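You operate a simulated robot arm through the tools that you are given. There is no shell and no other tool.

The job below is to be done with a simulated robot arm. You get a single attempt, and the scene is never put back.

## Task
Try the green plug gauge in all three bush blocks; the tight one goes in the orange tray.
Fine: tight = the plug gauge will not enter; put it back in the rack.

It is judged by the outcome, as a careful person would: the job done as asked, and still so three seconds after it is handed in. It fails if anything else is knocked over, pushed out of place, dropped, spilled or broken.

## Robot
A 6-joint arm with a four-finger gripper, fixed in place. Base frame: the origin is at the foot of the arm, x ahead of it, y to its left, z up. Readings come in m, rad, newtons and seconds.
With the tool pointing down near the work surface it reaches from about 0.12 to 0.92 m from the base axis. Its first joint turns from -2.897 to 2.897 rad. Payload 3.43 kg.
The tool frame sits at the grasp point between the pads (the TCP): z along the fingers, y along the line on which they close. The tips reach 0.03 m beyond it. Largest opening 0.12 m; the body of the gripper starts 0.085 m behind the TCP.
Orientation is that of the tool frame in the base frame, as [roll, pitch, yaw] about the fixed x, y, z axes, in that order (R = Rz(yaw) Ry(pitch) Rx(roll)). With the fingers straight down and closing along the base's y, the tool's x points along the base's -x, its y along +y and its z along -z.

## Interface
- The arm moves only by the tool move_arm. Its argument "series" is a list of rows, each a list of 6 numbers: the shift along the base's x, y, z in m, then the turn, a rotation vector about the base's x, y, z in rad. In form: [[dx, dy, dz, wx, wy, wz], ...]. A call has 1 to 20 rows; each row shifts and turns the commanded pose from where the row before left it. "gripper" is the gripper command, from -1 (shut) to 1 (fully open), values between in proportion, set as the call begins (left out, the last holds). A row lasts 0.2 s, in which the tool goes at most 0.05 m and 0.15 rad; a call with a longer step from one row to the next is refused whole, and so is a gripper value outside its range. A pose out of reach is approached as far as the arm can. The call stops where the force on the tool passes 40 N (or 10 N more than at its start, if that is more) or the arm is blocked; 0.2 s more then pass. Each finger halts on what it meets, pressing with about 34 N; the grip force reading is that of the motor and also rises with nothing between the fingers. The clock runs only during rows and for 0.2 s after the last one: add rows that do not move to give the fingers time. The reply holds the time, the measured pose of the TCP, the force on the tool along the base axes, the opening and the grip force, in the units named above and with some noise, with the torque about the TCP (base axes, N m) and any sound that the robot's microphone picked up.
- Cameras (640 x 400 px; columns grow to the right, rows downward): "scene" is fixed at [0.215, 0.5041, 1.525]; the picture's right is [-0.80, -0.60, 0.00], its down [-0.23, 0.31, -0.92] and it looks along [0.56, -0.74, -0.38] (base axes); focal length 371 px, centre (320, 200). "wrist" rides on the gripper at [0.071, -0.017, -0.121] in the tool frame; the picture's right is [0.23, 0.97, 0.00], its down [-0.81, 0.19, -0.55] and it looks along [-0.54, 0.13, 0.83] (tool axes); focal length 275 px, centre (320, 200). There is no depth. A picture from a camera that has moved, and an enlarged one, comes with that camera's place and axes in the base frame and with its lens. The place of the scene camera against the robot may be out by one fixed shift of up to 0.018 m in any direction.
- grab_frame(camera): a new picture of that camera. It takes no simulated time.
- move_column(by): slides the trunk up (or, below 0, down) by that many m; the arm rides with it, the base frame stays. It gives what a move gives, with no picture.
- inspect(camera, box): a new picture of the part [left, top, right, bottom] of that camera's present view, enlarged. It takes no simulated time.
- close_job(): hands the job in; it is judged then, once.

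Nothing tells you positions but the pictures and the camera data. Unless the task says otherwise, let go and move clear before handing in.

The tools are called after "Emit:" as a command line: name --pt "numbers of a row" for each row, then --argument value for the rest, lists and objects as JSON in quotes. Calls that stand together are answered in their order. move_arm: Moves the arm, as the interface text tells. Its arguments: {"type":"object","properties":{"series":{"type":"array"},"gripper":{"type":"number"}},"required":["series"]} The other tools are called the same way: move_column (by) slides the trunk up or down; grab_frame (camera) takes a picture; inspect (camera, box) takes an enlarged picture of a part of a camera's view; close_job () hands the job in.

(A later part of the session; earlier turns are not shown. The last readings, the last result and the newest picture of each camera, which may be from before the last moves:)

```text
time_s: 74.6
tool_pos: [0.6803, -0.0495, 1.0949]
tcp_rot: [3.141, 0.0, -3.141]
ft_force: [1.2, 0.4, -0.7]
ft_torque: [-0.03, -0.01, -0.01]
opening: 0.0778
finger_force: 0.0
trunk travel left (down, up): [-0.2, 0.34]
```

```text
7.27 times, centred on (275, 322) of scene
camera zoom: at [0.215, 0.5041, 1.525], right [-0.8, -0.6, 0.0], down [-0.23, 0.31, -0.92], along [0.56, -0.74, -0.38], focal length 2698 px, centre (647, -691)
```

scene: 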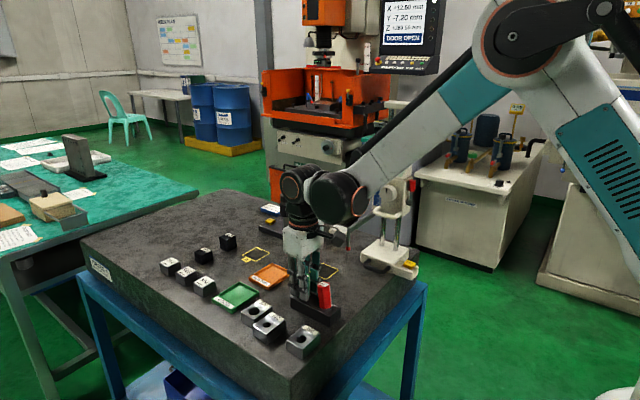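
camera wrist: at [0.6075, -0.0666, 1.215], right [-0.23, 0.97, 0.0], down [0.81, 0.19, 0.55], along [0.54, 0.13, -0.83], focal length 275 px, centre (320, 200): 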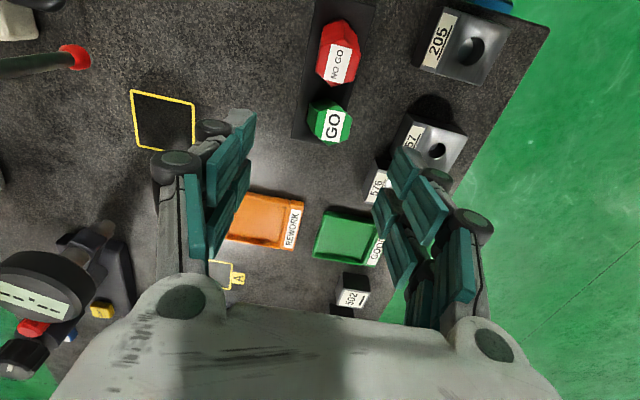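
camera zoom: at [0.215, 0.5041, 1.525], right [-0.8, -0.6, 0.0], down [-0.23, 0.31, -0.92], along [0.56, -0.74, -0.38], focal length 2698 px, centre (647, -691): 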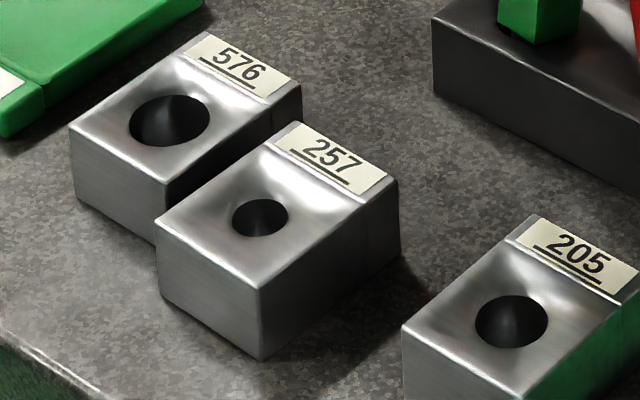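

The tray recess is about 66 mm square, centred near (0.820, -0.091), with rims about 11 mm high. I'll grip block 257 high on its sides so the fingertips stay above those rims. First I'll hover over it with the gripper at 90 mm.

Emit:
move_arm --pt "0.0012 0.0225 0 0 0 0" --pt "0.0012 0.0225 0 0 0 0" --pt "0.0013 0.0225 0 0 0 0" --pt "0.0013 0.0225 0 0 0 0" --pt "0.0013 0.0223 0 0 0 0" --pt "0 0 -0.015 0 0 0" --pt "0 0 -0.015 0 0 0" --pt "0 0 -0.015 0 0 0" --pt "0 0 0 0 0 0" --pt "0 0 0 0 0 0" --pt "0 0 0 0 0 0" --pt "0 0 0 0 0 0" --pt "0 0 0 0 0 0" --pt "0 0 0 0 0 0" --pt "0 0 0 0 0 0" --pt "0 0 0 0 0 0" --pt "0 0 0 0 0 0" --gripper 0.5

Emit:
grab_frame --camera "wrist"

Emit:
inspect --camera "wrist" --box '[240, 70, 410, 200]'

Emit:
inspect --camera "scene" --box '[230, 250, 350, 350]'

```text
time_s: 78.2
tool_pos: [0.6866, 0.0619, 1.0492]
tcp_rot: [3.14, 0.001, 3.141]
ft_force: [0.1, -1.0, -0.6]
ft_torque: [0.02, 0.02, -0.01]
opening: 0.09
finger_force: 0.1
trunk travel left (down, up): [-0.2, 0.34]
```

```text
taken
camera wrist: at [0.6138, 0.0456, 1.1694], right [-0.23, 0.97, 0.0], down [0.81, 0.19, 0.55], along [0.54, 0.13, -0.83], focal length 275 px, centre (320, 200)
```

wrist: 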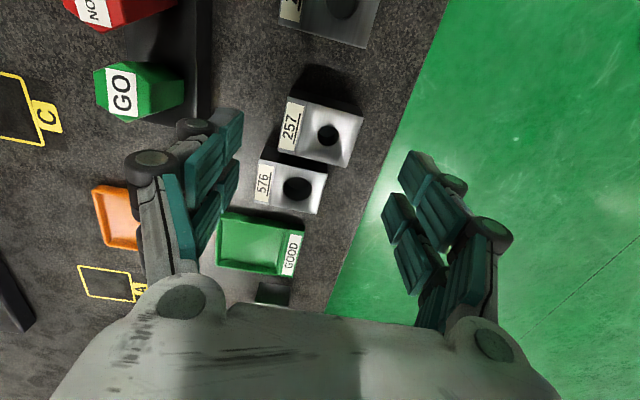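

```text
3.08 times, centred on (325, 135) of wrist
camera zoom: at [0.6138, 0.0456, 1.1694], right [-0.23, 0.97, 0.0], down [0.81, 0.19, 0.55], along [0.54, 0.13, -0.83], focal length 847 px, centre (305, 400)
```

zoom: 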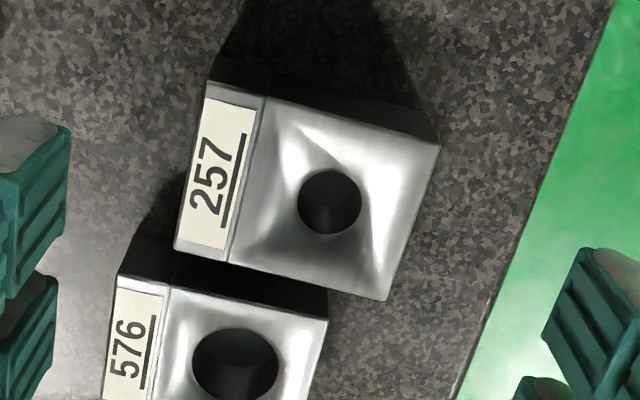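

```text
4.00 times, centred on (290, 300) of scene
camera zoom: at [0.215, 0.5041, 1.525], right [-0.8, -0.6, 0.0], down [-0.23, 0.31, -0.92], along [0.56, -0.74, -0.38], focal length 1484 px, centre (440, -200)
```

zoom: 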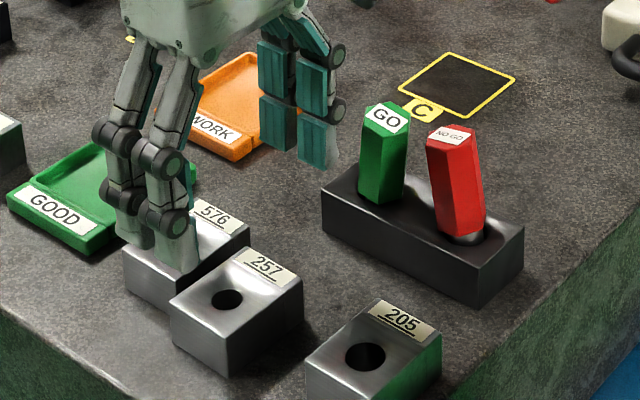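

Block 257's centre is at (0.687, 0.0625), turned about -2°. I'll match that turn and descend to z≈0.983, with the tips about 13 mm above the table.

Emit:
move_arm --pt "0.0008 0 0 0 0 -0.03" --pt "0 0 -0.015 0 0 0" --pt "0 0 -0.015 0 0 0" --pt "0 0 -0.015 0 0 0" --pt "0 0 -0.012 0 0 0" --pt "0 0 -0.007 0 0 0" --pt "0 0 -0.0027 0 0 0" --pt "0 0 0 0 0 0" --pt "0 0 0 0 0 0" --pt "0 0 0 0 0 0" --pt "0 0 0 0 0 0" --pt "0 0 0 0 0 0" --pt "0 0 0 0 0 0" --pt "0 0 0 0 0 0" --pt "0 0 0 0 0 0"

Emit:
grab_frame --camera "wrist"

Emit:
inspect --camera "scene" --box '[235, 270, 325, 350]'

```text
time_s: 81.4
tool_pos: [0.6867, 0.0634, 0.9817]
tcp_rot: [-3.141, 0.0, 3.112]
ft_force: [1.2, 0.0, -0.8]
ft_torque: [0.0, -0.01, 0.05]
opening: 0.0898
finger_force: 0.0
trunk travel left (down, up): [-0.2, 0.34]
```

```text
taken
camera wrist: at [0.6132, 0.0486, 1.1018], right [-0.2, 0.98, 0.0], down [0.82, 0.17, 0.55], along [0.54, 0.11, -0.83], focal length 275 px, centre (320, 200)
```

wrist: 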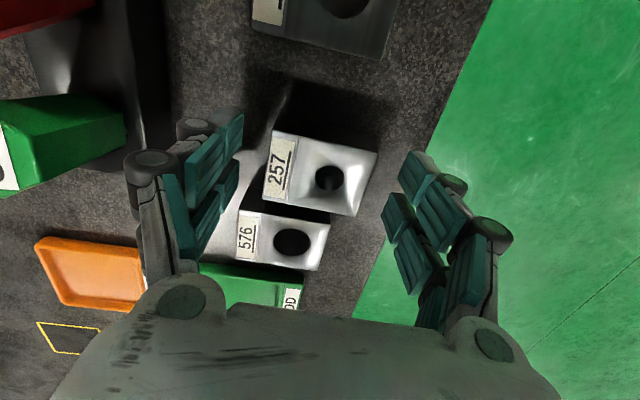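

```text
5.00 times, centred on (280, 310) of scene
camera zoom: at [0.215, 0.5041, 1.525], right [-0.8, -0.6, 0.0], down [-0.23, 0.31, -0.92], along [0.56, -0.74, -0.38], focal length 1855 px, centre (520, -350)
```

zoom: 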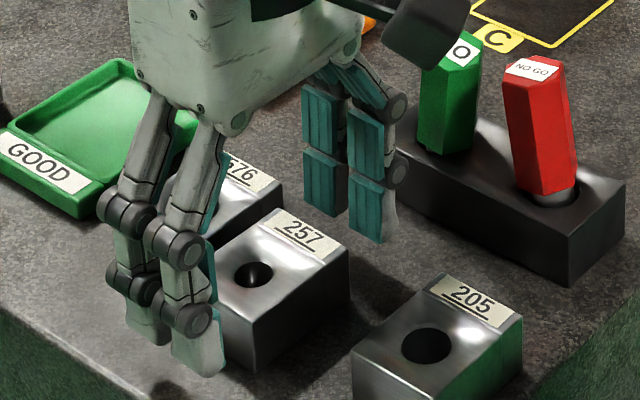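

The fingers straddle block 257 well clear of its neighbours. I'll close on it now.

Emit:
move_arm --pt "0 0 0 0 0 0" --pt "0 0 0 0 0 0" --pt "0 0 0 0 0 0" --pt "0 0 0 0 0 0" --pt "0 0 0 0 0 0" --gripper -1

Emit:
grab_frame --camera "wrist"

Emit:
inspect --camera "scene" --box '[235, 270, 325, 350]'

```text
time_s: 82.6
tool_pos: [0.6855, 0.0626, 0.9824]
tcp_rot: [3.141, -0.001, 3.111]
ft_force: [0.9, -2.9, 4.4]
ft_torque: [-0.32, 0.02, 0.03]
opening: 0.0578
finger_force: 33.2
trunk travel left (down, up): [-0.2, 0.34]
```

```text
taken
camera wrist: at [0.6131, 0.0483, 1.1019], right [-0.2, 0.98, 0.0], down [0.82, 0.17, 0.55], along [0.54, 0.11, -0.83], focal length 275 px, centre (320, 200)
```

wrist: 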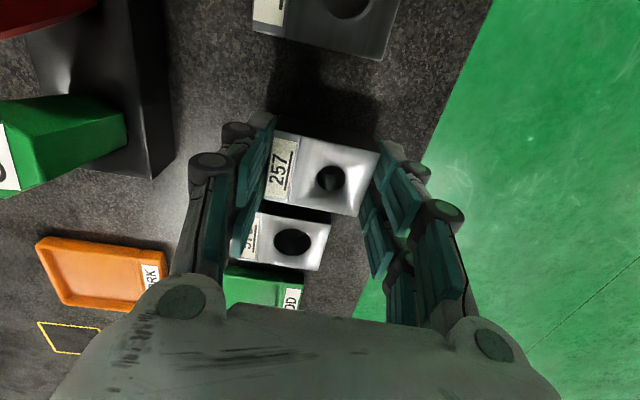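

```text
5.00 times, centred on (280, 310) of scene
camera zoom: at [0.215, 0.5041, 1.525], right [-0.8, -0.6, 0.0], down [-0.23, 0.31, -0.92], along [0.56, -0.74, -0.38], focal length 1855 px, centre (520, -350)
```

zoom: 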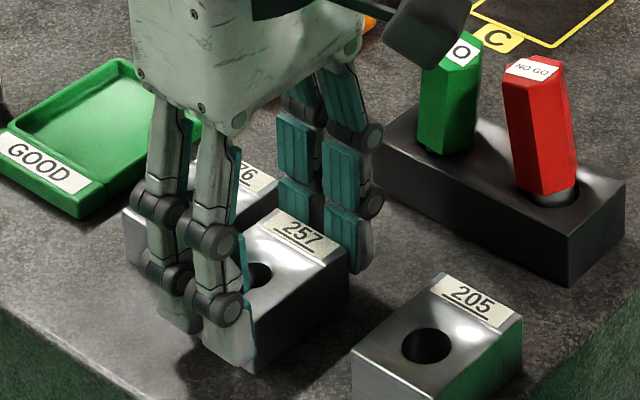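

The grip is good: 57.8 mm, matching the block. I'll lift it slowly, straight up.

Emit:
move_arm --pt "0 0 0.003 0 0 0" --pt "0 0 0.004 0 0 0" --pt "0 0 0.005 0 0 0" --pt "0 0 0.008 0 0 0" --pt "0 0 0.01 0 0 0" --pt "0 0 0 0 0 0" --pt "0 0 0 0 0 0" --pt "0 0 0 0 0 0" --pt "0 0 0 0 0 0" --pt "0 0 0 0 0 0"

Emit:
inspect --camera "scene" --box '[235, 260, 345, 350]'

Emit:
grab_frame --camera "wrist"

```text
time_s: 84.8
tool_pos: [0.6875, 0.0613, 1.0132]
tcp_rot: [3.142, 0.0, 3.112]
ft_force: [-0.2, -0.2, 0.8]
ft_torque: [-0.02, -0.01, 0.01]
opening: 0.0001
finger_force: 33.2
trunk travel left (down, up): [-0.2, 0.34]
```

```text
4.44 times, centred on (290, 305) of scene
camera zoom: at [0.215, 0.5041, 1.525], right [-0.8, -0.6, 0.0], down [-0.23, 0.31, -0.92], along [0.56, -0.74, -0.38], focal length 1649 px, centre (453, -267)
```

zoom: 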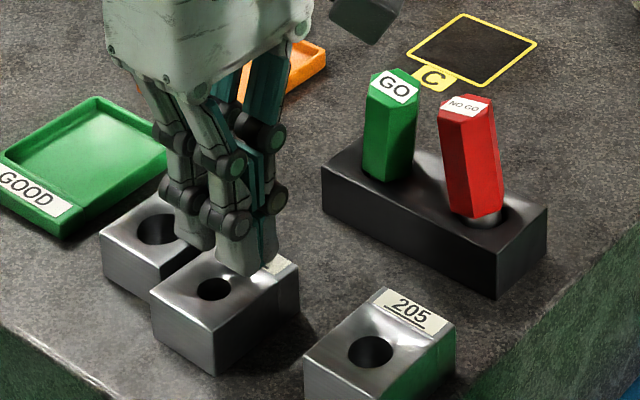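

```text
taken
camera wrist: at [0.6138, 0.0472, 1.1323], right [-0.2, 0.98, 0.0], down [0.82, 0.17, 0.55], along [0.54, 0.11, -0.83], focal length 275 px, centre (320, 200)
```

wrist: 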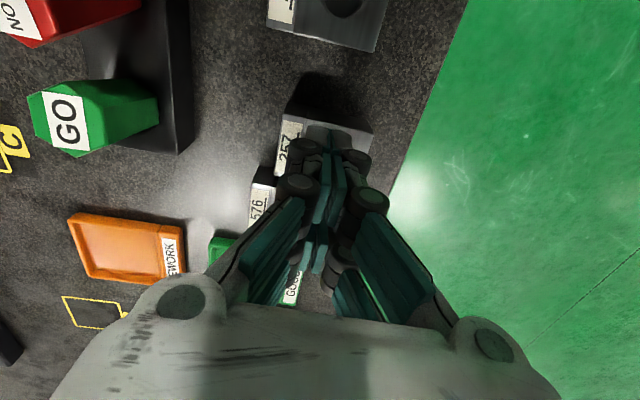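

The fingers slipped off and closed above the block: the hold was too shallow. The block is still on the table, so I'll check its exact pose before a deeper grip.

Emit:
move_arm --pt "0 0 0.01 0 0 0" --pt "0 0 0.015 0 0 0.03" --pt "0 0 0.01 0 0 0" --pt "0 0 0 0 0 0" --pt "0 0 0 0 0 0" --pt "0 0 0 0 0 0" --pt "0 0 0 0 0 0" --pt "0 0 0 0 0 0" --pt "0 0 0 0 0 0" --pt "0 0 0 0 0 0" --gripper 0.6

Emit:
inspect --camera "wrist" --box '[240, 70, 410, 200]'

Emit:
inspect --camera "scene" --box '[230, 250, 350, 370]'

Emit:
inspect --camera "scene" --box '[240, 255, 300, 330]'

```text
time_s: 87.0
tool_pos: [0.6857, 0.0625, 1.0494]
tcp_rot: [3.141, 0.0, -3.141]
ft_force: [-0.1, 0.1, 0.9]
ft_torque: [0.0, -0.04, 0.01]
opening: 0.096
finger_force: 0.0
trunk travel left (down, up): [-0.2, 0.34]
```

```text
3.08 times, centred on (325, 135) of wrist
camera zoom: at [0.6142, 0.0453, 1.1684], right [-0.23, 0.97, 0.0], down [0.81, 0.19, 0.55], along [0.54, 0.13, -0.83], focal length 847 px, centre (305, 400)
```

zoom: 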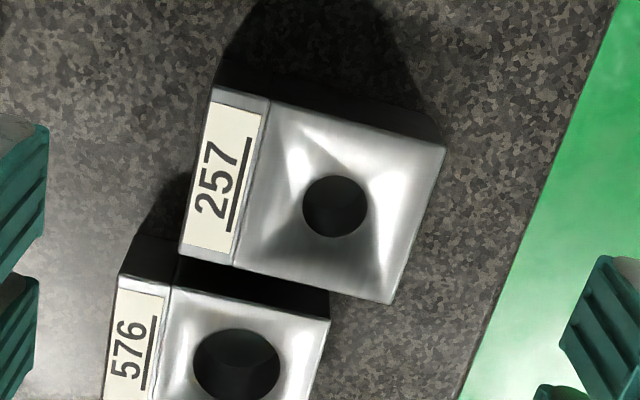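

```text
3.33 times, centred on (290, 310) of scene
camera zoom: at [0.215, 0.5041, 1.525], right [-0.8, -0.6, 0.0], down [-0.23, 0.31, -0.92], along [0.56, -0.74, -0.38], focal length 1236 px, centre (420, -167)
```

zoom: 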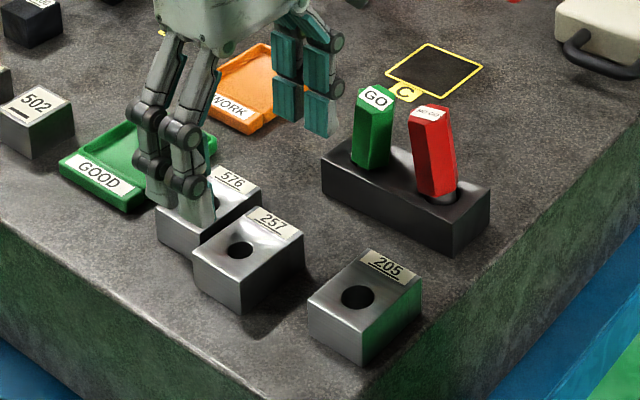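

```text
5.33 times, centred on (270, 292) of scene
camera zoom: at [0.215, 0.5041, 1.525], right [-0.8, -0.6, 0.0], down [-0.23, 0.31, -0.92], along [0.56, -0.74, -0.38], focal length 1978 px, centre (587, -293)
```

zoom: 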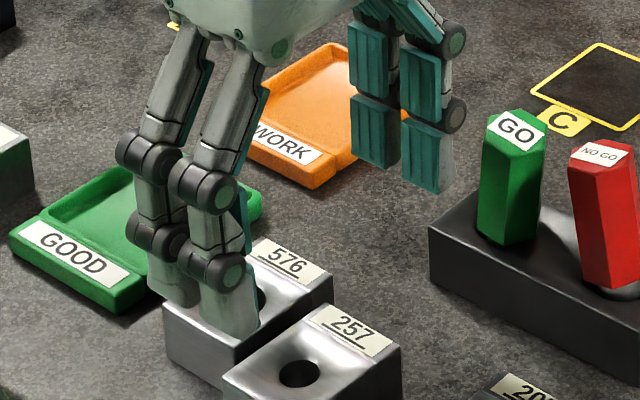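

Block 257 sits within about 1 mm of where it was, centred at (0.688, 0.0637). I'll grip it again much deeper, with the tips about 5 mm above the table, so the flat pads bear on its sides.

Emit:
move_arm --pt "0.0012 0.0012 0 0 0 -0.026" --pt "0 0 -0.015 0 0 0" --pt "0 0 -0.015 0 0 0" --pt "0 0 -0.015 0 0 0" --pt "0 0 -0.015 0 0 0" --pt "0 0 -0.007 0 0 0" --pt "0 0 -0.004 0 0 0" --pt "0 0 -0.003 0 0 0" --pt "0 0 0 0 0 0" --pt "0 0 0 0 0 0" --pt "0 0 0 0 0 0" --pt "0 0 0 0 0 0" --pt "0 0 0 0 0 0" --pt "0 0 0 0 0 0" --pt "0 0 0 0 0 0" --pt "0 0 0 0 0 0"

Emit:
inspect --camera "scene" --box '[235, 270, 325, 350]'

Emit:
grab_frame --camera "wrist"

```text
time_s: 90.4
tool_pos: [0.6868, 0.063, 0.9737]
tcp_rot: [3.14, -0.001, 3.116]
ft_force: [0.4, 0.3, -0.6]
ft_torque: [0.0, -0.02, -0.02]
opening: 0.0961
finger_force: 0.0
trunk travel left (down, up): [-0.2, 0.34]
```

```text
5.00 times, centred on (280, 310) of scene
camera zoom: at [0.215, 0.5041, 1.525], right [-0.8, -0.6, 0.0], down [-0.23, 0.31, -0.92], along [0.56, -0.74, -0.38], focal length 1855 px, centre (520, -350)
```

zoom: 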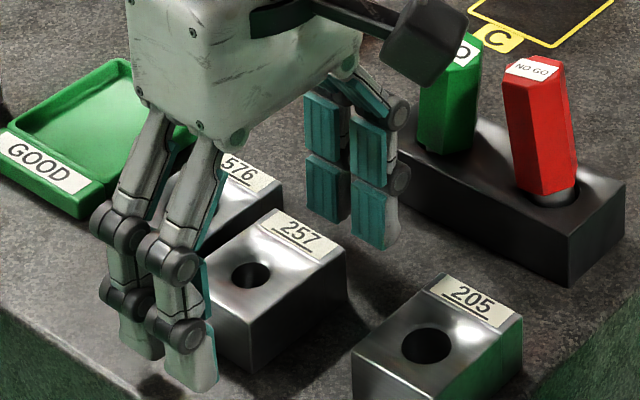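

```text
taken
camera wrist: at [0.6147, 0.0483, 1.0934], right [-0.21, 0.98, 0.0], down [0.82, 0.17, 0.55], along [0.54, 0.11, -0.83], focal length 275 px, centre (320, 200)
```

wrist: 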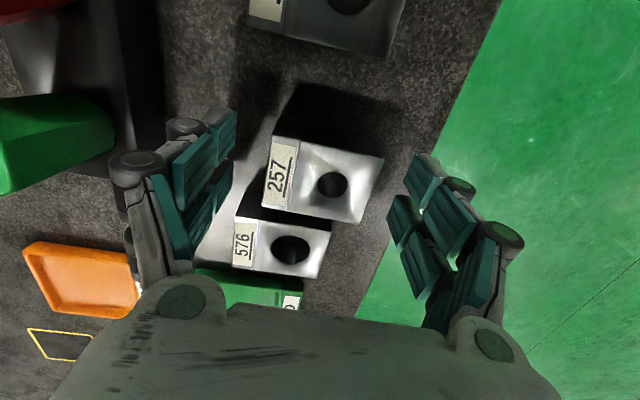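

Emit:
move_arm --pt "0.0006 0.0007 0 0 0 0" --pt "0 0 0 0 0 0" --pt "0 0 0 0 0 0" --pt "0 0 0 0 0 0"

Emit:
move_arm --pt "0 0 0 0 0 0" --pt "0 0 0 0 0 0" --pt "0 0 0 0 0 0" --pt "0 0 0 0 0 0" --pt "0 0 0 0 0 0" --gripper -1

Emit:
grab_frame --camera "wrist"

Emit:
inspect --camera "scene" --box '[235, 270, 325, 350]'

```text
time_s: 91.4
tool_pos: [0.6881, 0.064, 0.9747]
tcp_rot: [-3.141, 0.0, 3.114]
ft_force: [0.0, 0.4, -0.3]
ft_torque: [0.0, -0.02, -0.01]
opening: 0.0959
finger_force: 0.0
trunk travel left (down, up): [-0.2, 0.34]
```

```text
time_s: 92.6
tool_pos: [0.6875, 0.0636, 0.9731]
tcp_rot: [3.141, 0.0, 3.115]
ft_force: [2.1, -1.9, 4.6]
ft_torque: [-0.35, 0.07, 0.02]
opening: 0.058
finger_force: 33.7
trunk travel left (down, up): [-0.2, 0.34]
```

```text
taken
camera wrist: at [0.6152, 0.0487, 1.0935], right [-0.21, 0.98, 0.0], down [0.82, 0.17, 0.55], along [0.54, 0.11, -0.83], focal length 275 px, centre (320, 200)
```

wrist: 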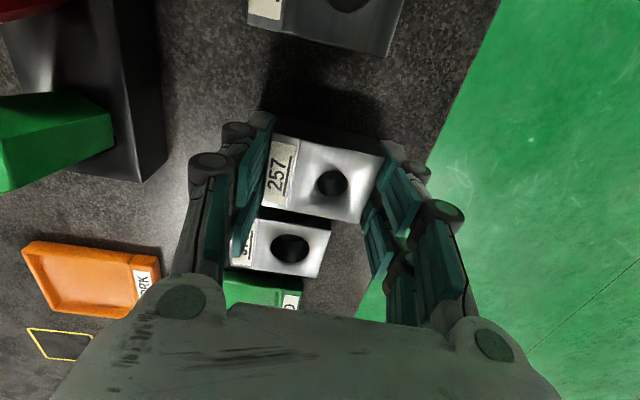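

```text
5.00 times, centred on (280, 310) of scene
camera zoom: at [0.215, 0.5041, 1.525], right [-0.8, -0.6, 0.0], down [-0.23, 0.31, -0.92], along [0.56, -0.74, -0.38], focal length 1855 px, centre (520, -350)
```

zoom: 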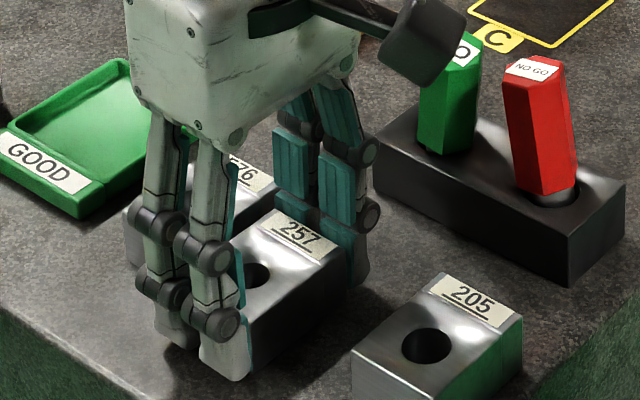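

The deep grip reads 58 mm. I'll lift just a few millimetres first and check that it holds.

Emit:
move_arm --pt "0 0 0.001 0 0 0" --pt "0 0 0.001 0 0 0" --pt "0 0 0.001 0 0 0" --pt "0 0 0.001 0 0 0" --pt "0 0 0 0 0 0" --pt "0 0 0 0 0 0" --pt "0 0 0 0 0 0" --pt "0 0 0 0 0 0"

Emit:
inspect --camera "scene" --box '[235, 270, 325, 350]'

Emit:
inspect --camera "wrist" --box '[230, 90, 410, 290]'

```text
time_s: 94.4
tool_pos: [0.6883, 0.0641, 0.978]
tcp_rot: [-3.141, 0.0, 3.115]
ft_force: [-1.1, 0.3, -5.9]
ft_torque: [0.02, 0.02, 0.02]
opening: 0.0575
finger_force: 34.1
trunk travel left (down, up): [-0.2, 0.34]
```

```text
5.00 times, centred on (280, 310) of scene
camera zoom: at [0.215, 0.5041, 1.525], right [-0.8, -0.6, 0.0], down [-0.23, 0.31, -0.92], along [0.56, -0.74, -0.38], focal length 1855 px, centre (520, -350)
```

zoom: 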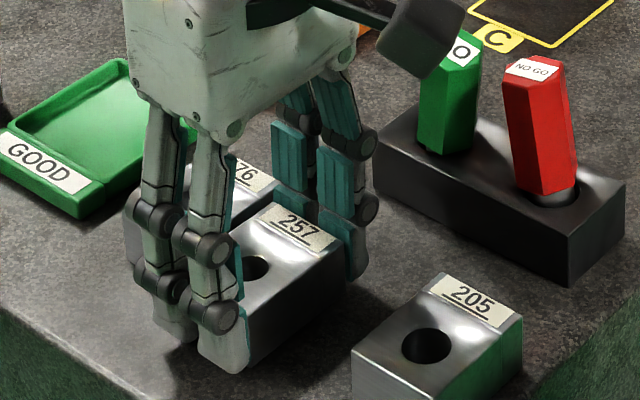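

```text
2.00 times, centred on (320, 190) of wrist
camera zoom: at [0.6158, 0.0488, 1.0972], right [-0.21, 0.98, 0.0], down [0.82, 0.17, 0.55], along [0.54, 0.11, -0.83], focal length 551 px, centre (320, 220)
```

zoom: 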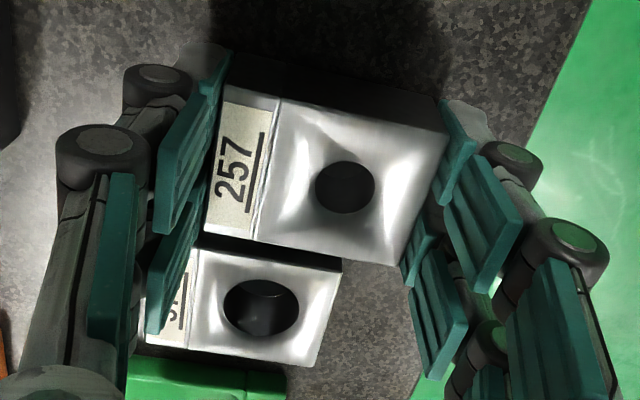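

It holds, with about 5.5 N of weight now carried. I'll keep lifting gently and check again.

Emit:
move_arm --pt "0 0 0.003 0 0 0" --pt "0 0 0.004 0 0 0" --pt "0 0 0.005 0 0 0" --pt "0 0 0.006 0 0 0" --pt "0 0 0.007 0 0 0" --pt "0 0 0.007 0 0 0" --pt "0 0 0.006 0 0 0" --pt "0 0 0.004 0 0 0" --pt "0 0 0 0 0 0" --pt "0 0 0 0 0 0" --pt "0 0 0 0 0 0" --pt "0 0 0 0 0 0"

Emit:
inspect --camera "scene" --box '[235, 250, 325, 350]'

Emit:
inspect --camera "wrist" --box '[230, 90, 410, 290]'

```text
time_s: 97.0
tool_pos: [0.6904, 0.0645, 1.0193]
tcp_rot: [-3.141, 0.0, 3.115]
ft_force: [0.0, -0.6, -5.0]
ft_torque: [0.01, -0.01, 0.0]
opening: 0.0579
finger_force: 34.5
trunk travel left (down, up): [-0.2, 0.34]
```

```text
4.00 times, centred on (280, 300) of scene
camera zoom: at [0.215, 0.5041, 1.525], right [-0.8, -0.6, 0.0], down [-0.23, 0.31, -0.92], along [0.56, -0.74, -0.38], focal length 1484 px, centre (480, -200)
```

zoom: 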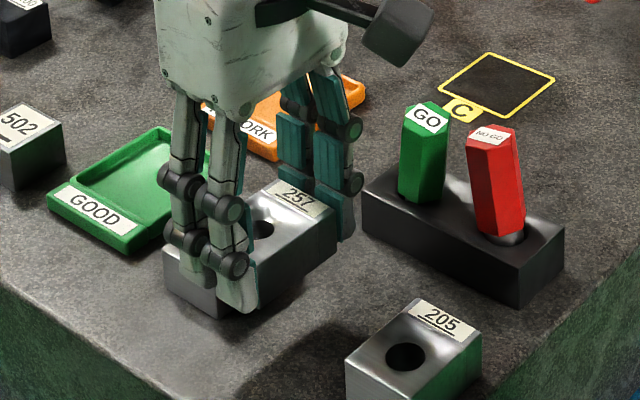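

```text
2.00 times, centred on (320, 190) of wrist
camera zoom: at [0.6166, 0.0484, 1.1389], right [-0.21, 0.98, 0.0], down [0.82, 0.17, 0.55], along [0.54, 0.11, -0.83], focal length 551 px, centre (320, 220)
```

zoom: 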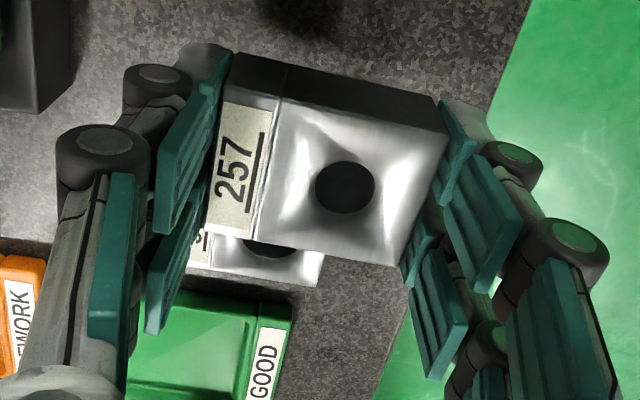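

The block is steady in the grip. I'll carry it over to the orange tray at this height and stop above it to check.

Emit:
move_arm --pt "0.006 -0.007 0.004 0 0 0.006" --pt "0.012 -0.014 0.003 0 0 0.01" --pt "0.014 -0.0165 0.003 0 0 0.01" --pt "0.014 -0.0165 0 0 0 0" --pt "0.014 -0.0165 0 0 0 0" --pt "0.014 -0.0165 0 0 0 0" --pt "0.014 -0.0165 0 0 0 0" --pt "0.014 -0.0165 0 0 0 0" --pt "0.013 -0.0155 0 0 0 0" --pt "0.0095 -0.0115 0 0 0 0" --pt "0.0062 -0.0077 0 0 0 0" --pt "0 0 0 0 0 0" --pt "0 0 0 0 0 0" --pt "0 0 0 0 0 0" --pt "0 0 0 0 0 0" --pt "0 0 0 0 0 0" --pt "0 0 0 0 0 0" --pt "0 0 0 0 0 0" --pt "0 0 0 0 0 0" --pt "0 0 0 0 0 0"

Emit:
grab_frame --camera "wrist"

Emit:
inspect --camera "scene" --box '[220, 220, 320, 310]'

Emit:
inspect --camera "wrist" --box '[200, 70, 440, 300]'

```text
time_s: 101.2
tool_pos: [0.8206, -0.0902, 1.0289]
tcp_rot: [3.141, 0.0, 3.14]
ft_force: [-0.9, 0.1, -5.3]
ft_torque: [0.01, 0.01, 0.01]
opening: 0.0577
finger_force: 33.9
trunk travel left (down, up): [-0.2, 0.34]
```

```text
taken
camera wrist: at [0.7473, -0.1075, 1.1476], right [-0.23, 0.97, 0.0], down [0.81, 0.19, 0.55], along [0.54, 0.13, -0.83], focal length 275 px, centre (320, 200)
```

wrist: 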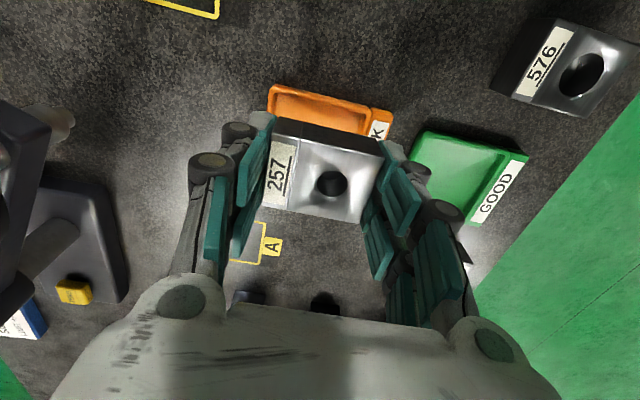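

```text
4.44 times, centred on (270, 265) of scene
camera zoom: at [0.215, 0.5041, 1.525], right [-0.8, -0.6, 0.0], down [-0.23, 0.31, -0.92], along [0.56, -0.74, -0.38], focal length 1649 px, centre (542, -89)
```

zoom: 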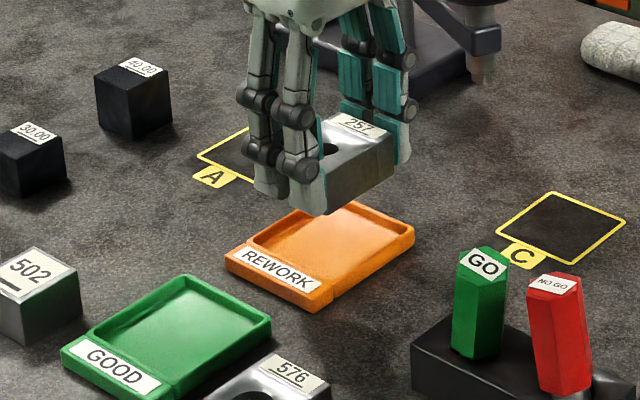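

```text
1.74 times, centred on (320, 185) of wrist
camera zoom: at [0.7473, -0.1075, 1.1476], right [-0.23, 0.97, 0.0], down [0.81, 0.19, 0.55], along [0.54, 0.13, -0.83], focal length 479 px, centre (320, 226)
```

zoom: 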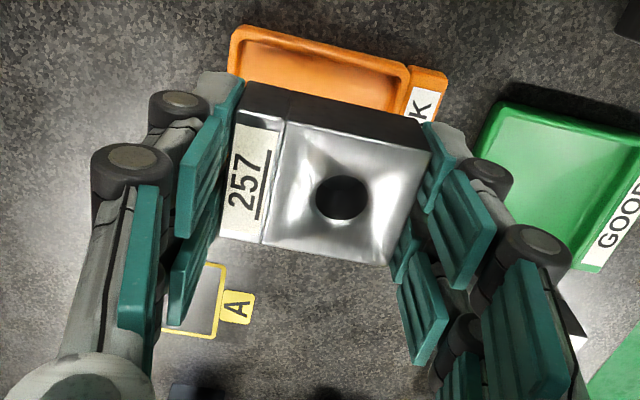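

I'm above the tray with the block still firm. I want the tray's edges more exactly, so I'll enlarge what the wrist camera sees of it.

Emit:
inspect --camera "wrist" --box '[255, 70, 405, 150]'

Emit:
inspect --camera "scene" --box '[245, 245, 305, 295]'

```text
4.27 times, centred on (330, 110) of wrist
camera zoom: at [0.7473, -0.1075, 1.1476], right [-0.23, 0.97, 0.0], down [0.81, 0.19, 0.55], along [0.54, 0.13, -0.83], focal length 1174 px, centre (277, 584)
```

zoom: 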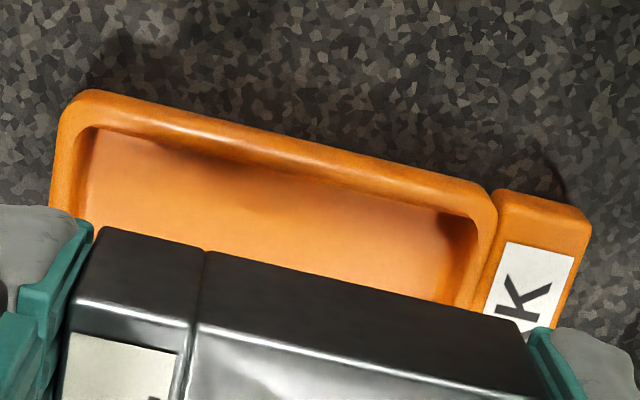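

```text
8.00 times, centred on (275, 270) of scene
camera zoom: at [0.215, 0.5041, 1.525], right [-0.8, -0.6, 0.0], down [-0.23, 0.31, -0.92], along [0.56, -0.74, -0.38], focal length 2967 px, centre (680, -360)
```

zoom: 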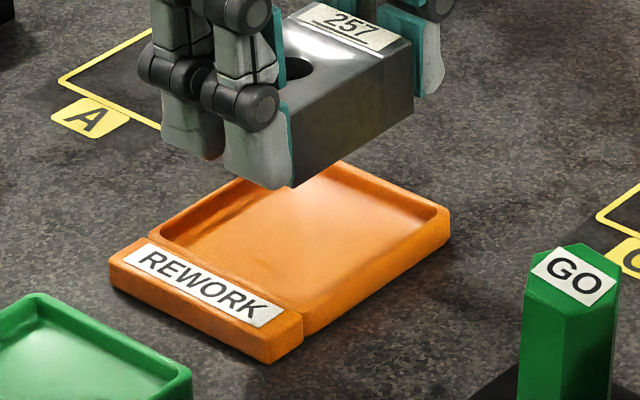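

The tray recess is centred at about (0.827, -0.094) and is 64 mm across, so the block fits with about 3 mm each side. I'll shift to its centre and lower to just above the rims.

Emit:
move_arm --pt "0.0037 -0.0019 0 0 0 0" --pt "0.0037 -0.0019 0 0 0 0" --pt "0 0 0 0 0 0" --pt "0 0 -0.005 0 0 0" --pt "0 0 -0.008 0 0 0" --pt "0 0 -0.008 0 0 0" --pt "0 0 -0.006 0 0 0" --pt "0 0 0 0 0 0" --pt "0 0 0 0 0 0" --pt "0 0 0 0 0 0" --pt "0 0 0 0 0 0" --pt "0 0 0 0 0 0" --pt "0 0 0 0 0 0" --pt "0 0 0 0 0 0" --pt "0 0 0 0 0 0" --pt "0 0 0 0 0 0"

Emit:
inspect --camera "wrist" --box '[220, 70, 420, 220]'

Emit:
inspect --camera "scene" --box '[240, 240, 310, 300]'

```text
time_s: 104.6
tool_pos: [0.8265, -0.0948, 1.0038]
tcp_rot: [3.141, -0.001, -3.141]
ft_force: [0.5, -0.2, -4.6]
ft_torque: [0.0, 0.03, -0.01]
opening: 0.0578
finger_force: 33.8
trunk travel left (down, up): [-0.2, 0.34]
```

```text
2.67 times, centred on (320, 145) of wrist
camera zoom: at [0.7548, -0.1119, 1.1224], right [-0.23, 0.97, 0.0], down [0.81, 0.19, 0.55], along [0.54, 0.13, -0.83], focal length 734 px, centre (320, 347)
```

zoom: 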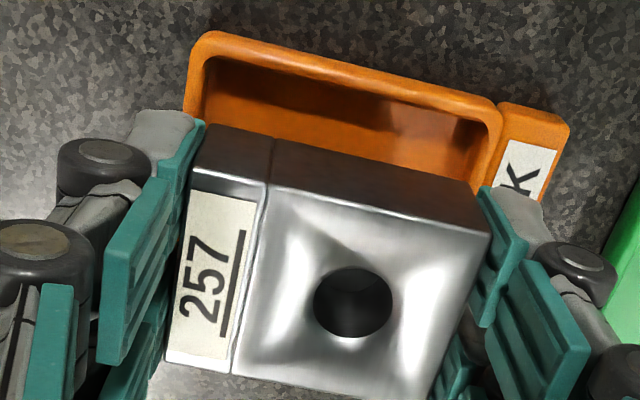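

```text
6.67 times, centred on (275, 270) of scene
camera zoom: at [0.215, 0.5041, 1.525], right [-0.8, -0.6, 0.0], down [-0.23, 0.31, -0.92], along [0.56, -0.74, -0.38], focal length 2473 px, centre (620, -267)
```

zoom: 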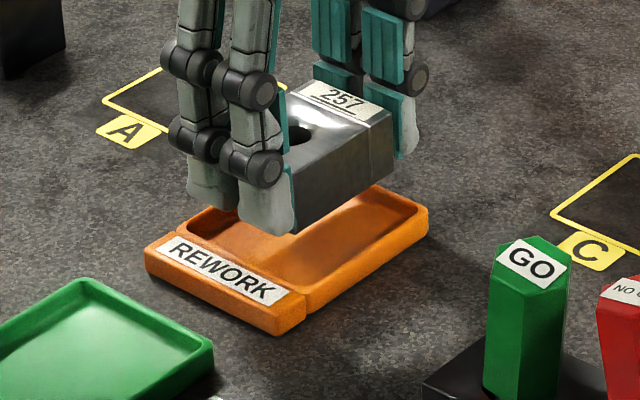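

Alignment is within 1–2 mm. I'll nudge it slightly and come down so the block bottom enters the recess, with the fingertips just over the rims.

Emit:
move_arm --pt "0.002 -0.0008 0 0 0 0" --pt "0 0 -0.004 0 0 0" --pt "0 0 -0.005 0 0 0" --pt "0 0 -0.005 0 0 0" --pt "0 0 -0.003 0 0 0" --pt "0 0 0 0 0 0" --pt "0 0 0 0 0 0" --pt "0 0 0 0 0 0" --pt "0 0 0 0 0 0" --pt "0 0 0 0 0 0" --pt "0 0 0 0 0 0" --pt "0 0 0 0 0 0" --pt "0 0 0 0 0 0"

Emit:
inspect --camera "wrist" --box '[220, 70, 420, 220]'

Emit:
inspect --camera "scene" --box '[245, 250, 305, 300]'

```text
time_s: 107.4
tool_pos: [0.8297, -0.0951, 0.9852]
tcp_rot: [3.141, -0.001, 3.141]
ft_force: [-0.6, 0.0, -5.1]
ft_torque: [0.01, 0.0, 0.02]
opening: 0.058
finger_force: 33.9
trunk travel left (down, up): [-0.2, 0.34]
```

```text
2.67 times, centred on (320, 145) of wrist
camera zoom: at [0.7572, -0.1117, 1.1056], right [-0.23, 0.97, 0.0], down [0.81, 0.19, 0.55], along [0.54, 0.13, -0.83], focal length 734 px, centre (320, 347)
```

zoom: 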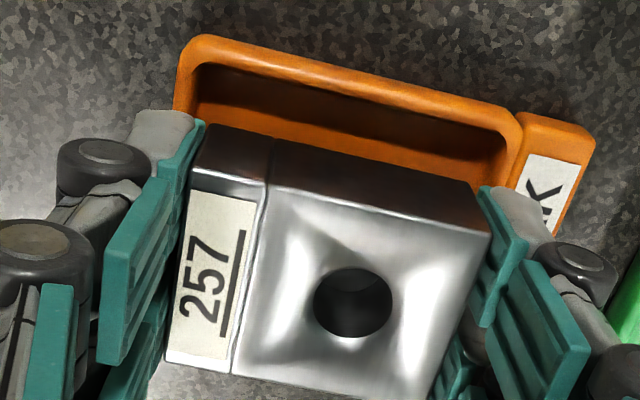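

```text
8.00 times, centred on (275, 275) of scene
camera zoom: at [0.215, 0.5041, 1.525], right [-0.8, -0.6, 0.0], down [-0.23, 0.31, -0.92], along [0.56, -0.74, -0.38], focal length 2967 px, centre (680, -400)
```

zoom: 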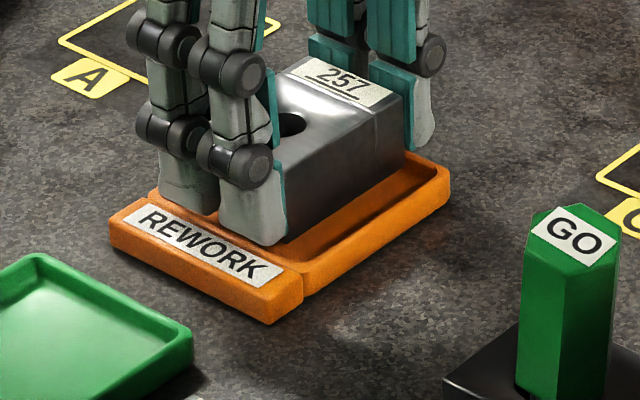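

The block's lower edge is entering the recess and is centred. I'll lower a few more millimetres and watch for contact.

Emit:
move_arm --pt "0 0 -0.001 0 0 0" --pt "0 0 -0.001 0 0 0" --pt "0 0 -0.001 0 0 0" --pt "0 0 -0.001 0 0 0" --pt "0 0 0 0 0 0" --pt "0 0 0 0 0 0" --pt "0 0 0 0 0 0" --pt "0 0 0 0 0 0"

Emit:
inspect --camera "scene" --box '[255, 260, 295, 300]'

```text
time_s: 109.2
tool_pos: [0.8306, -0.0951, 0.9824]
tcp_rot: [3.141, -0.001, 3.14]
ft_force: [0.8, 0.1, -4.7]
ft_torque: [0.01, 0.04, 0.01]
opening: 0.058
finger_force: 33.6
trunk travel left (down, up): [-0.2, 0.34]
```

```text
10.00 times, centred on (275, 280) of scene
camera zoom: at [0.215, 0.5041, 1.525], right [-0.8, -0.6, 0.0], down [-0.23, 0.31, -0.92], along [0.56, -0.74, -0.38], focal length 3709 px, centre (770, -600)
```

zoom: 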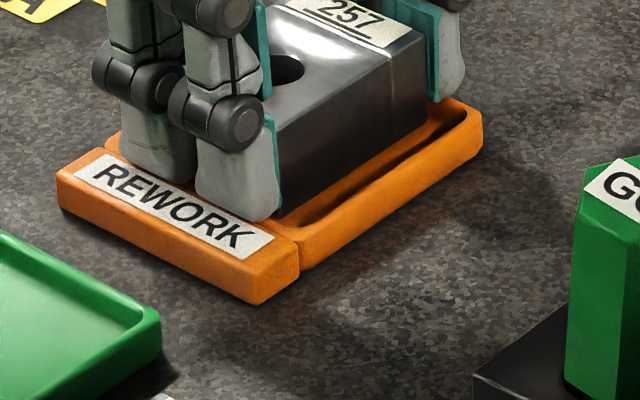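

Emit:
move_arm --pt "0 0 -0.001 0 0 0" --pt "0 0 -0.001 0 0 0" --pt "0 0 0 0 0 0" --pt "0 0 0 0 0 0" --pt "0 0 0 0 0 0" --pt "0 0 0 0 0 0"

Emit:
inspect --camera "scene" --box '[255, 260, 295, 300]'

```text
time_s: 110.6
tool_pos: [0.8279, -0.0943, 0.9809]
tcp_rot: [3.139, 0.002, 3.14]
ft_force: [20.2, -2.6, 30.1]
ft_torque: [-0.01, -0.47, -0.02]
opening: 0.058
finger_force: 34.6
trunk travel left (down, up): [-0.2, 0.34]
```

```text
10.00 times, centred on (275, 280) of scene
camera zoom: at [0.215, 0.5041, 1.525], right [-0.8, -0.6, 0.0], down [-0.23, 0.31, -0.92], along [0.56, -0.74, -0.38], focal length 3709 px, centre (770, -600)
```

zoom: 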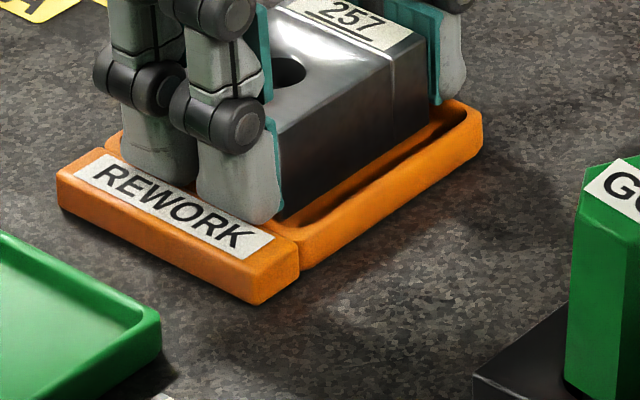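

Contact is made at the expected height. I'll ease off right away by about a millimetre to take the load away.

Emit:
move_arm --pt "0 0 0.0012 0 0 0" --pt "0 0 0 0 0 0" --pt "0 0 0 0 0 0" --pt "0 0 0 0 0 0"

Emit:
inspect --camera "scene" --box '[245, 250, 305, 300]'

Emit:
inspect --camera "wrist" --box '[220, 70, 420, 220]'

```text
time_s: 111.6
tool_pos: [0.8281, -0.0956, 0.9811]
tcp_rot: [-3.141, 0.0, 3.141]
ft_force: [11.9, -3.3, 18.8]
ft_torque: [-0.07, -0.33, 0.02]
opening: 0.0579
finger_force: 33.7
trunk travel left (down, up): [-0.2, 0.34]
```

```text
8.00 times, centred on (275, 275) of scene
camera zoom: at [0.215, 0.5041, 1.525], right [-0.8, -0.6, 0.0], down [-0.23, 0.31, -0.92], along [0.56, -0.74, -0.38], focal length 2967 px, centre (680, -400)
```

zoom: 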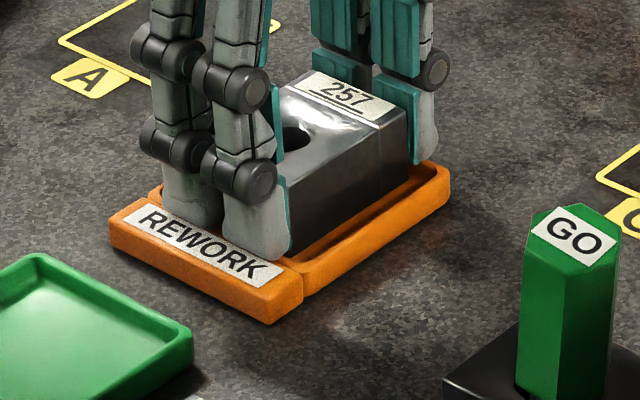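

```text
2.67 times, centred on (320, 145) of wrist
camera zoom: at [0.7558, -0.1118, 1.1005], right [-0.23, 0.97, 0.0], down [0.81, 0.19, 0.55], along [0.54, 0.13, -0.83], focal length 734 px, centre (320, 347)
```

zoom: 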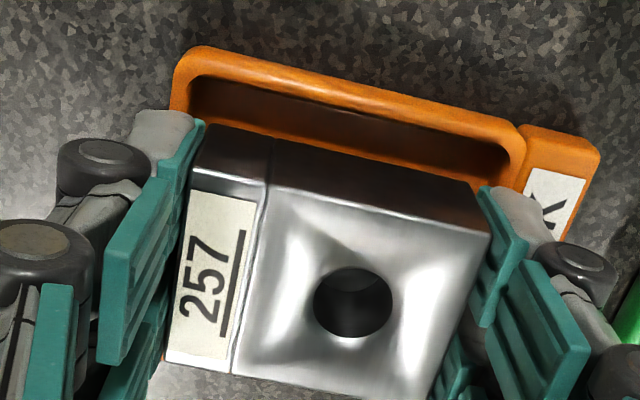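

Emit:
move_arm --pt "0 0 0.0012 0 0 0" --pt "0 0 0 0 0 0" --pt "0 0 0 0 0 0" --pt "0 0 0 0 0 0"

```text
time_s: 112.6
tool_pos: [0.8284, -0.0945, 0.9796]
tcp_rot: [-3.142, -0.001, 3.141]
ft_force: [0.2, -0.5, -4.9]
ft_torque: [0.0, -0.02, -0.01]
opening: 0.0576
finger_force: 33.9
trunk travel left (down, up): [-0.2, 0.34]
```

The load is off again, so the block is hovering within about a millimetre of contact. I'll open just a few millimetres so it settles straight down between the fingers.

Emit:
move_arm --pt "0 0 -0.0005 0 0 0" --pt "0 0 0 0 0 0" --pt "0 0 0 0 0 0"

Emit:
move_arm --pt "0 0 0 0 0 0" --pt "0 0 0 0 0 0" --pt "0 0 0 0 0 0" --gripper 0.02

Emit:
inspect --camera "scene" --box '[245, 250, 305, 300]'

Emit:
inspect --camera "wrist" --box '[220, 70, 420, 220]'

```text
time_s: 113.4
tool_pos: [0.8296, -0.0946, 0.9818]
tcp_rot: [3.141, -0.001, -3.141]
ft_force: [0.5, 0.0, -4.0]
ft_torque: [0.03, 0.02, -0.03]
opening: 0.0578
finger_force: 34.3
trunk travel left (down, up): [-0.2, 0.34]
```

```text
time_s: 114.2
tool_pos: [0.8293, -0.0952, 0.9809]
tcp_rot: [-3.14, -0.001, -3.141]
ft_force: [-0.5, 0.2, -0.8]
ft_torque: [0.0, -0.01, -0.01]
opening: 0.0611
finger_force: 0.0
trunk travel left (down, up): [-0.2, 0.34]
```

```text
8.00 times, centred on (275, 275) of scene
camera zoom: at [0.215, 0.5041, 1.525], right [-0.8, -0.6, 0.0], down [-0.23, 0.31, -0.92], along [0.56, -0.74, -0.38], focal length 2967 px, centre (680, -400)
```

zoom: 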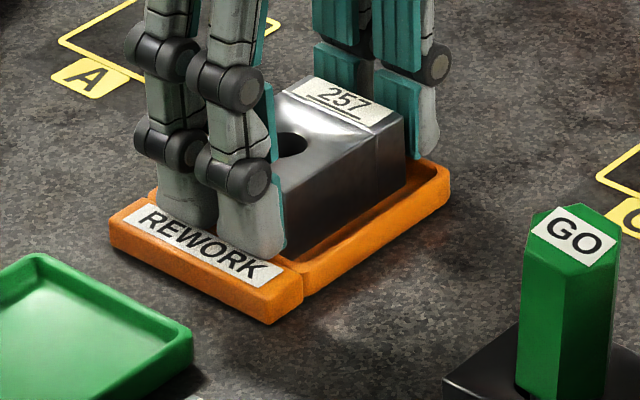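

```text
2.67 times, centred on (320, 145) of wrist
camera zoom: at [0.7565, -0.1117, 1.1011], right [-0.23, 0.97, 0.0], down [0.81, 0.19, 0.55], along [0.54, 0.13, -0.83], focal length 734 px, centre (320, 347)
```

zoom: 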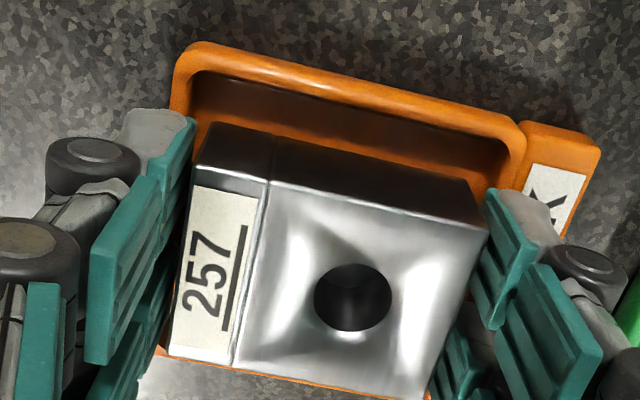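

The block has settled flat in the recess. I'll rise 3 mm so the tips clear the rims, open wider, then go straight up.

Emit:
move_arm --pt "0 0 0.0015 0 0 0" --pt "0 0 0.0015 0 0 0" --pt "0 0 0 0 0 0" --pt "0 0 0 0 0 0" --pt "0 0 0 0 0 0"

Emit:
move_arm --pt "0 0 0 0 0 0" --pt "0 0 0 0 0 0" --pt "0 0 0.004 0 0 0" --pt "0 0 0.008 0 0 0" --pt "0 0 0.015 0 0 0" --pt "0 0 0.025 0 0 0" --pt "0 0 0.03 0 0 0" --pt "0 0 0.03 0 0 0" --pt "0 0 0.03 0 0 0" --pt "0 0 0 0 0 0" --pt "0 0 0 0 0 0" --pt "0 0 0 0 0 0" --pt "0 0 0 0 0 0" --pt "0 0 0 0 0 0" --pt "0 0 0 0 0 0" --pt "0 0 0 0 0 0" --gripper 0.4

Emit:
grab_frame --camera "wrist"

Emit:
inspect --camera "scene" --box '[230, 240, 350, 350]'

Emit:
inspect --camera "scene" --box '[245, 250, 305, 300]'

```text
time_s: 115.4
tool_pos: [0.8284, -0.0941, 0.9834]
tcp_rot: [3.142, 0.0, -3.141]
ft_force: [0.4, -0.1, 0.4]
ft_torque: [-0.01, -0.01, 0.02]
opening: 0.0614
finger_force: 0.1
trunk travel left (down, up): [-0.2, 0.34]
```

```text
time_s: 118.8
tool_pos: [0.8288, -0.0955, 1.1274]
tcp_rot: [3.141, 0.0, -3.141]
ft_force: [-0.4, -0.1, 0.3]
ft_torque: [0.04, 0.02, 0.01]
opening: 0.0838
finger_force: 0.0
trunk travel left (down, up): [-0.2, 0.34]
```

```text
taken
camera wrist: at [0.7558, -0.1123, 1.246], right [-0.23, 0.97, 0.0], down [0.81, 0.19, 0.55], along [0.54, 0.13, -0.83], focal length 275 px, centre (320, 200)
```

wrist: 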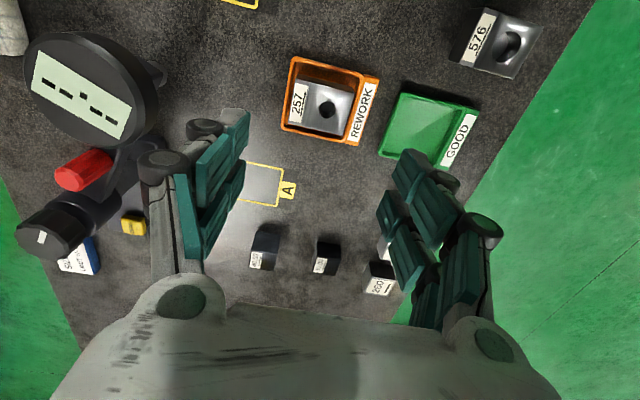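

```text
3.64 times, centred on (290, 295) of scene
camera zoom: at [0.215, 0.5041, 1.525], right [-0.8, -0.6, 0.0], down [-0.23, 0.31, -0.92], along [0.56, -0.74, -0.38], focal length 1349 px, centre (429, -146)
```

zoom: 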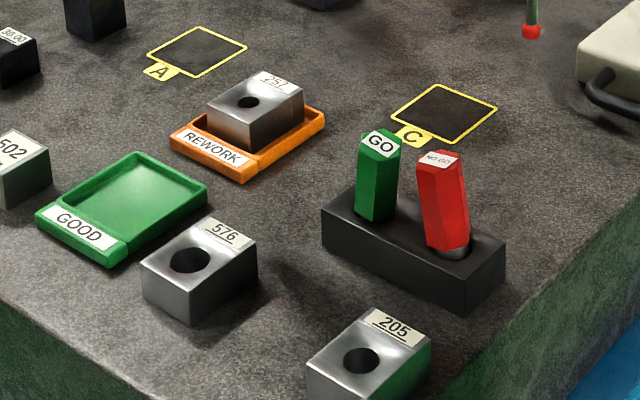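

```text
8.00 times, centred on (275, 275) of scene
camera zoom: at [0.215, 0.5041, 1.525], right [-0.8, -0.6, 0.0], down [-0.23, 0.31, -0.92], along [0.56, -0.74, -0.38], focal length 2967 px, centre (680, -400)
```

zoom: 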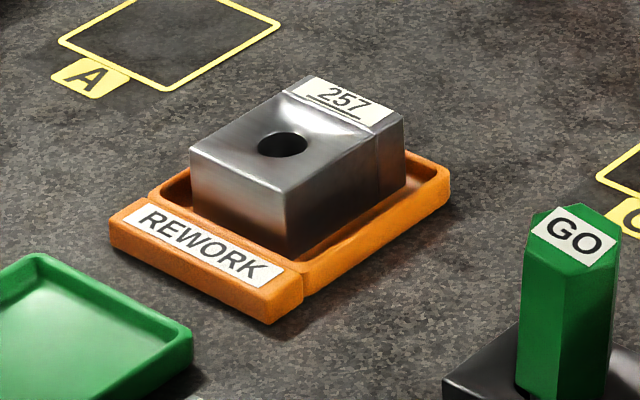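

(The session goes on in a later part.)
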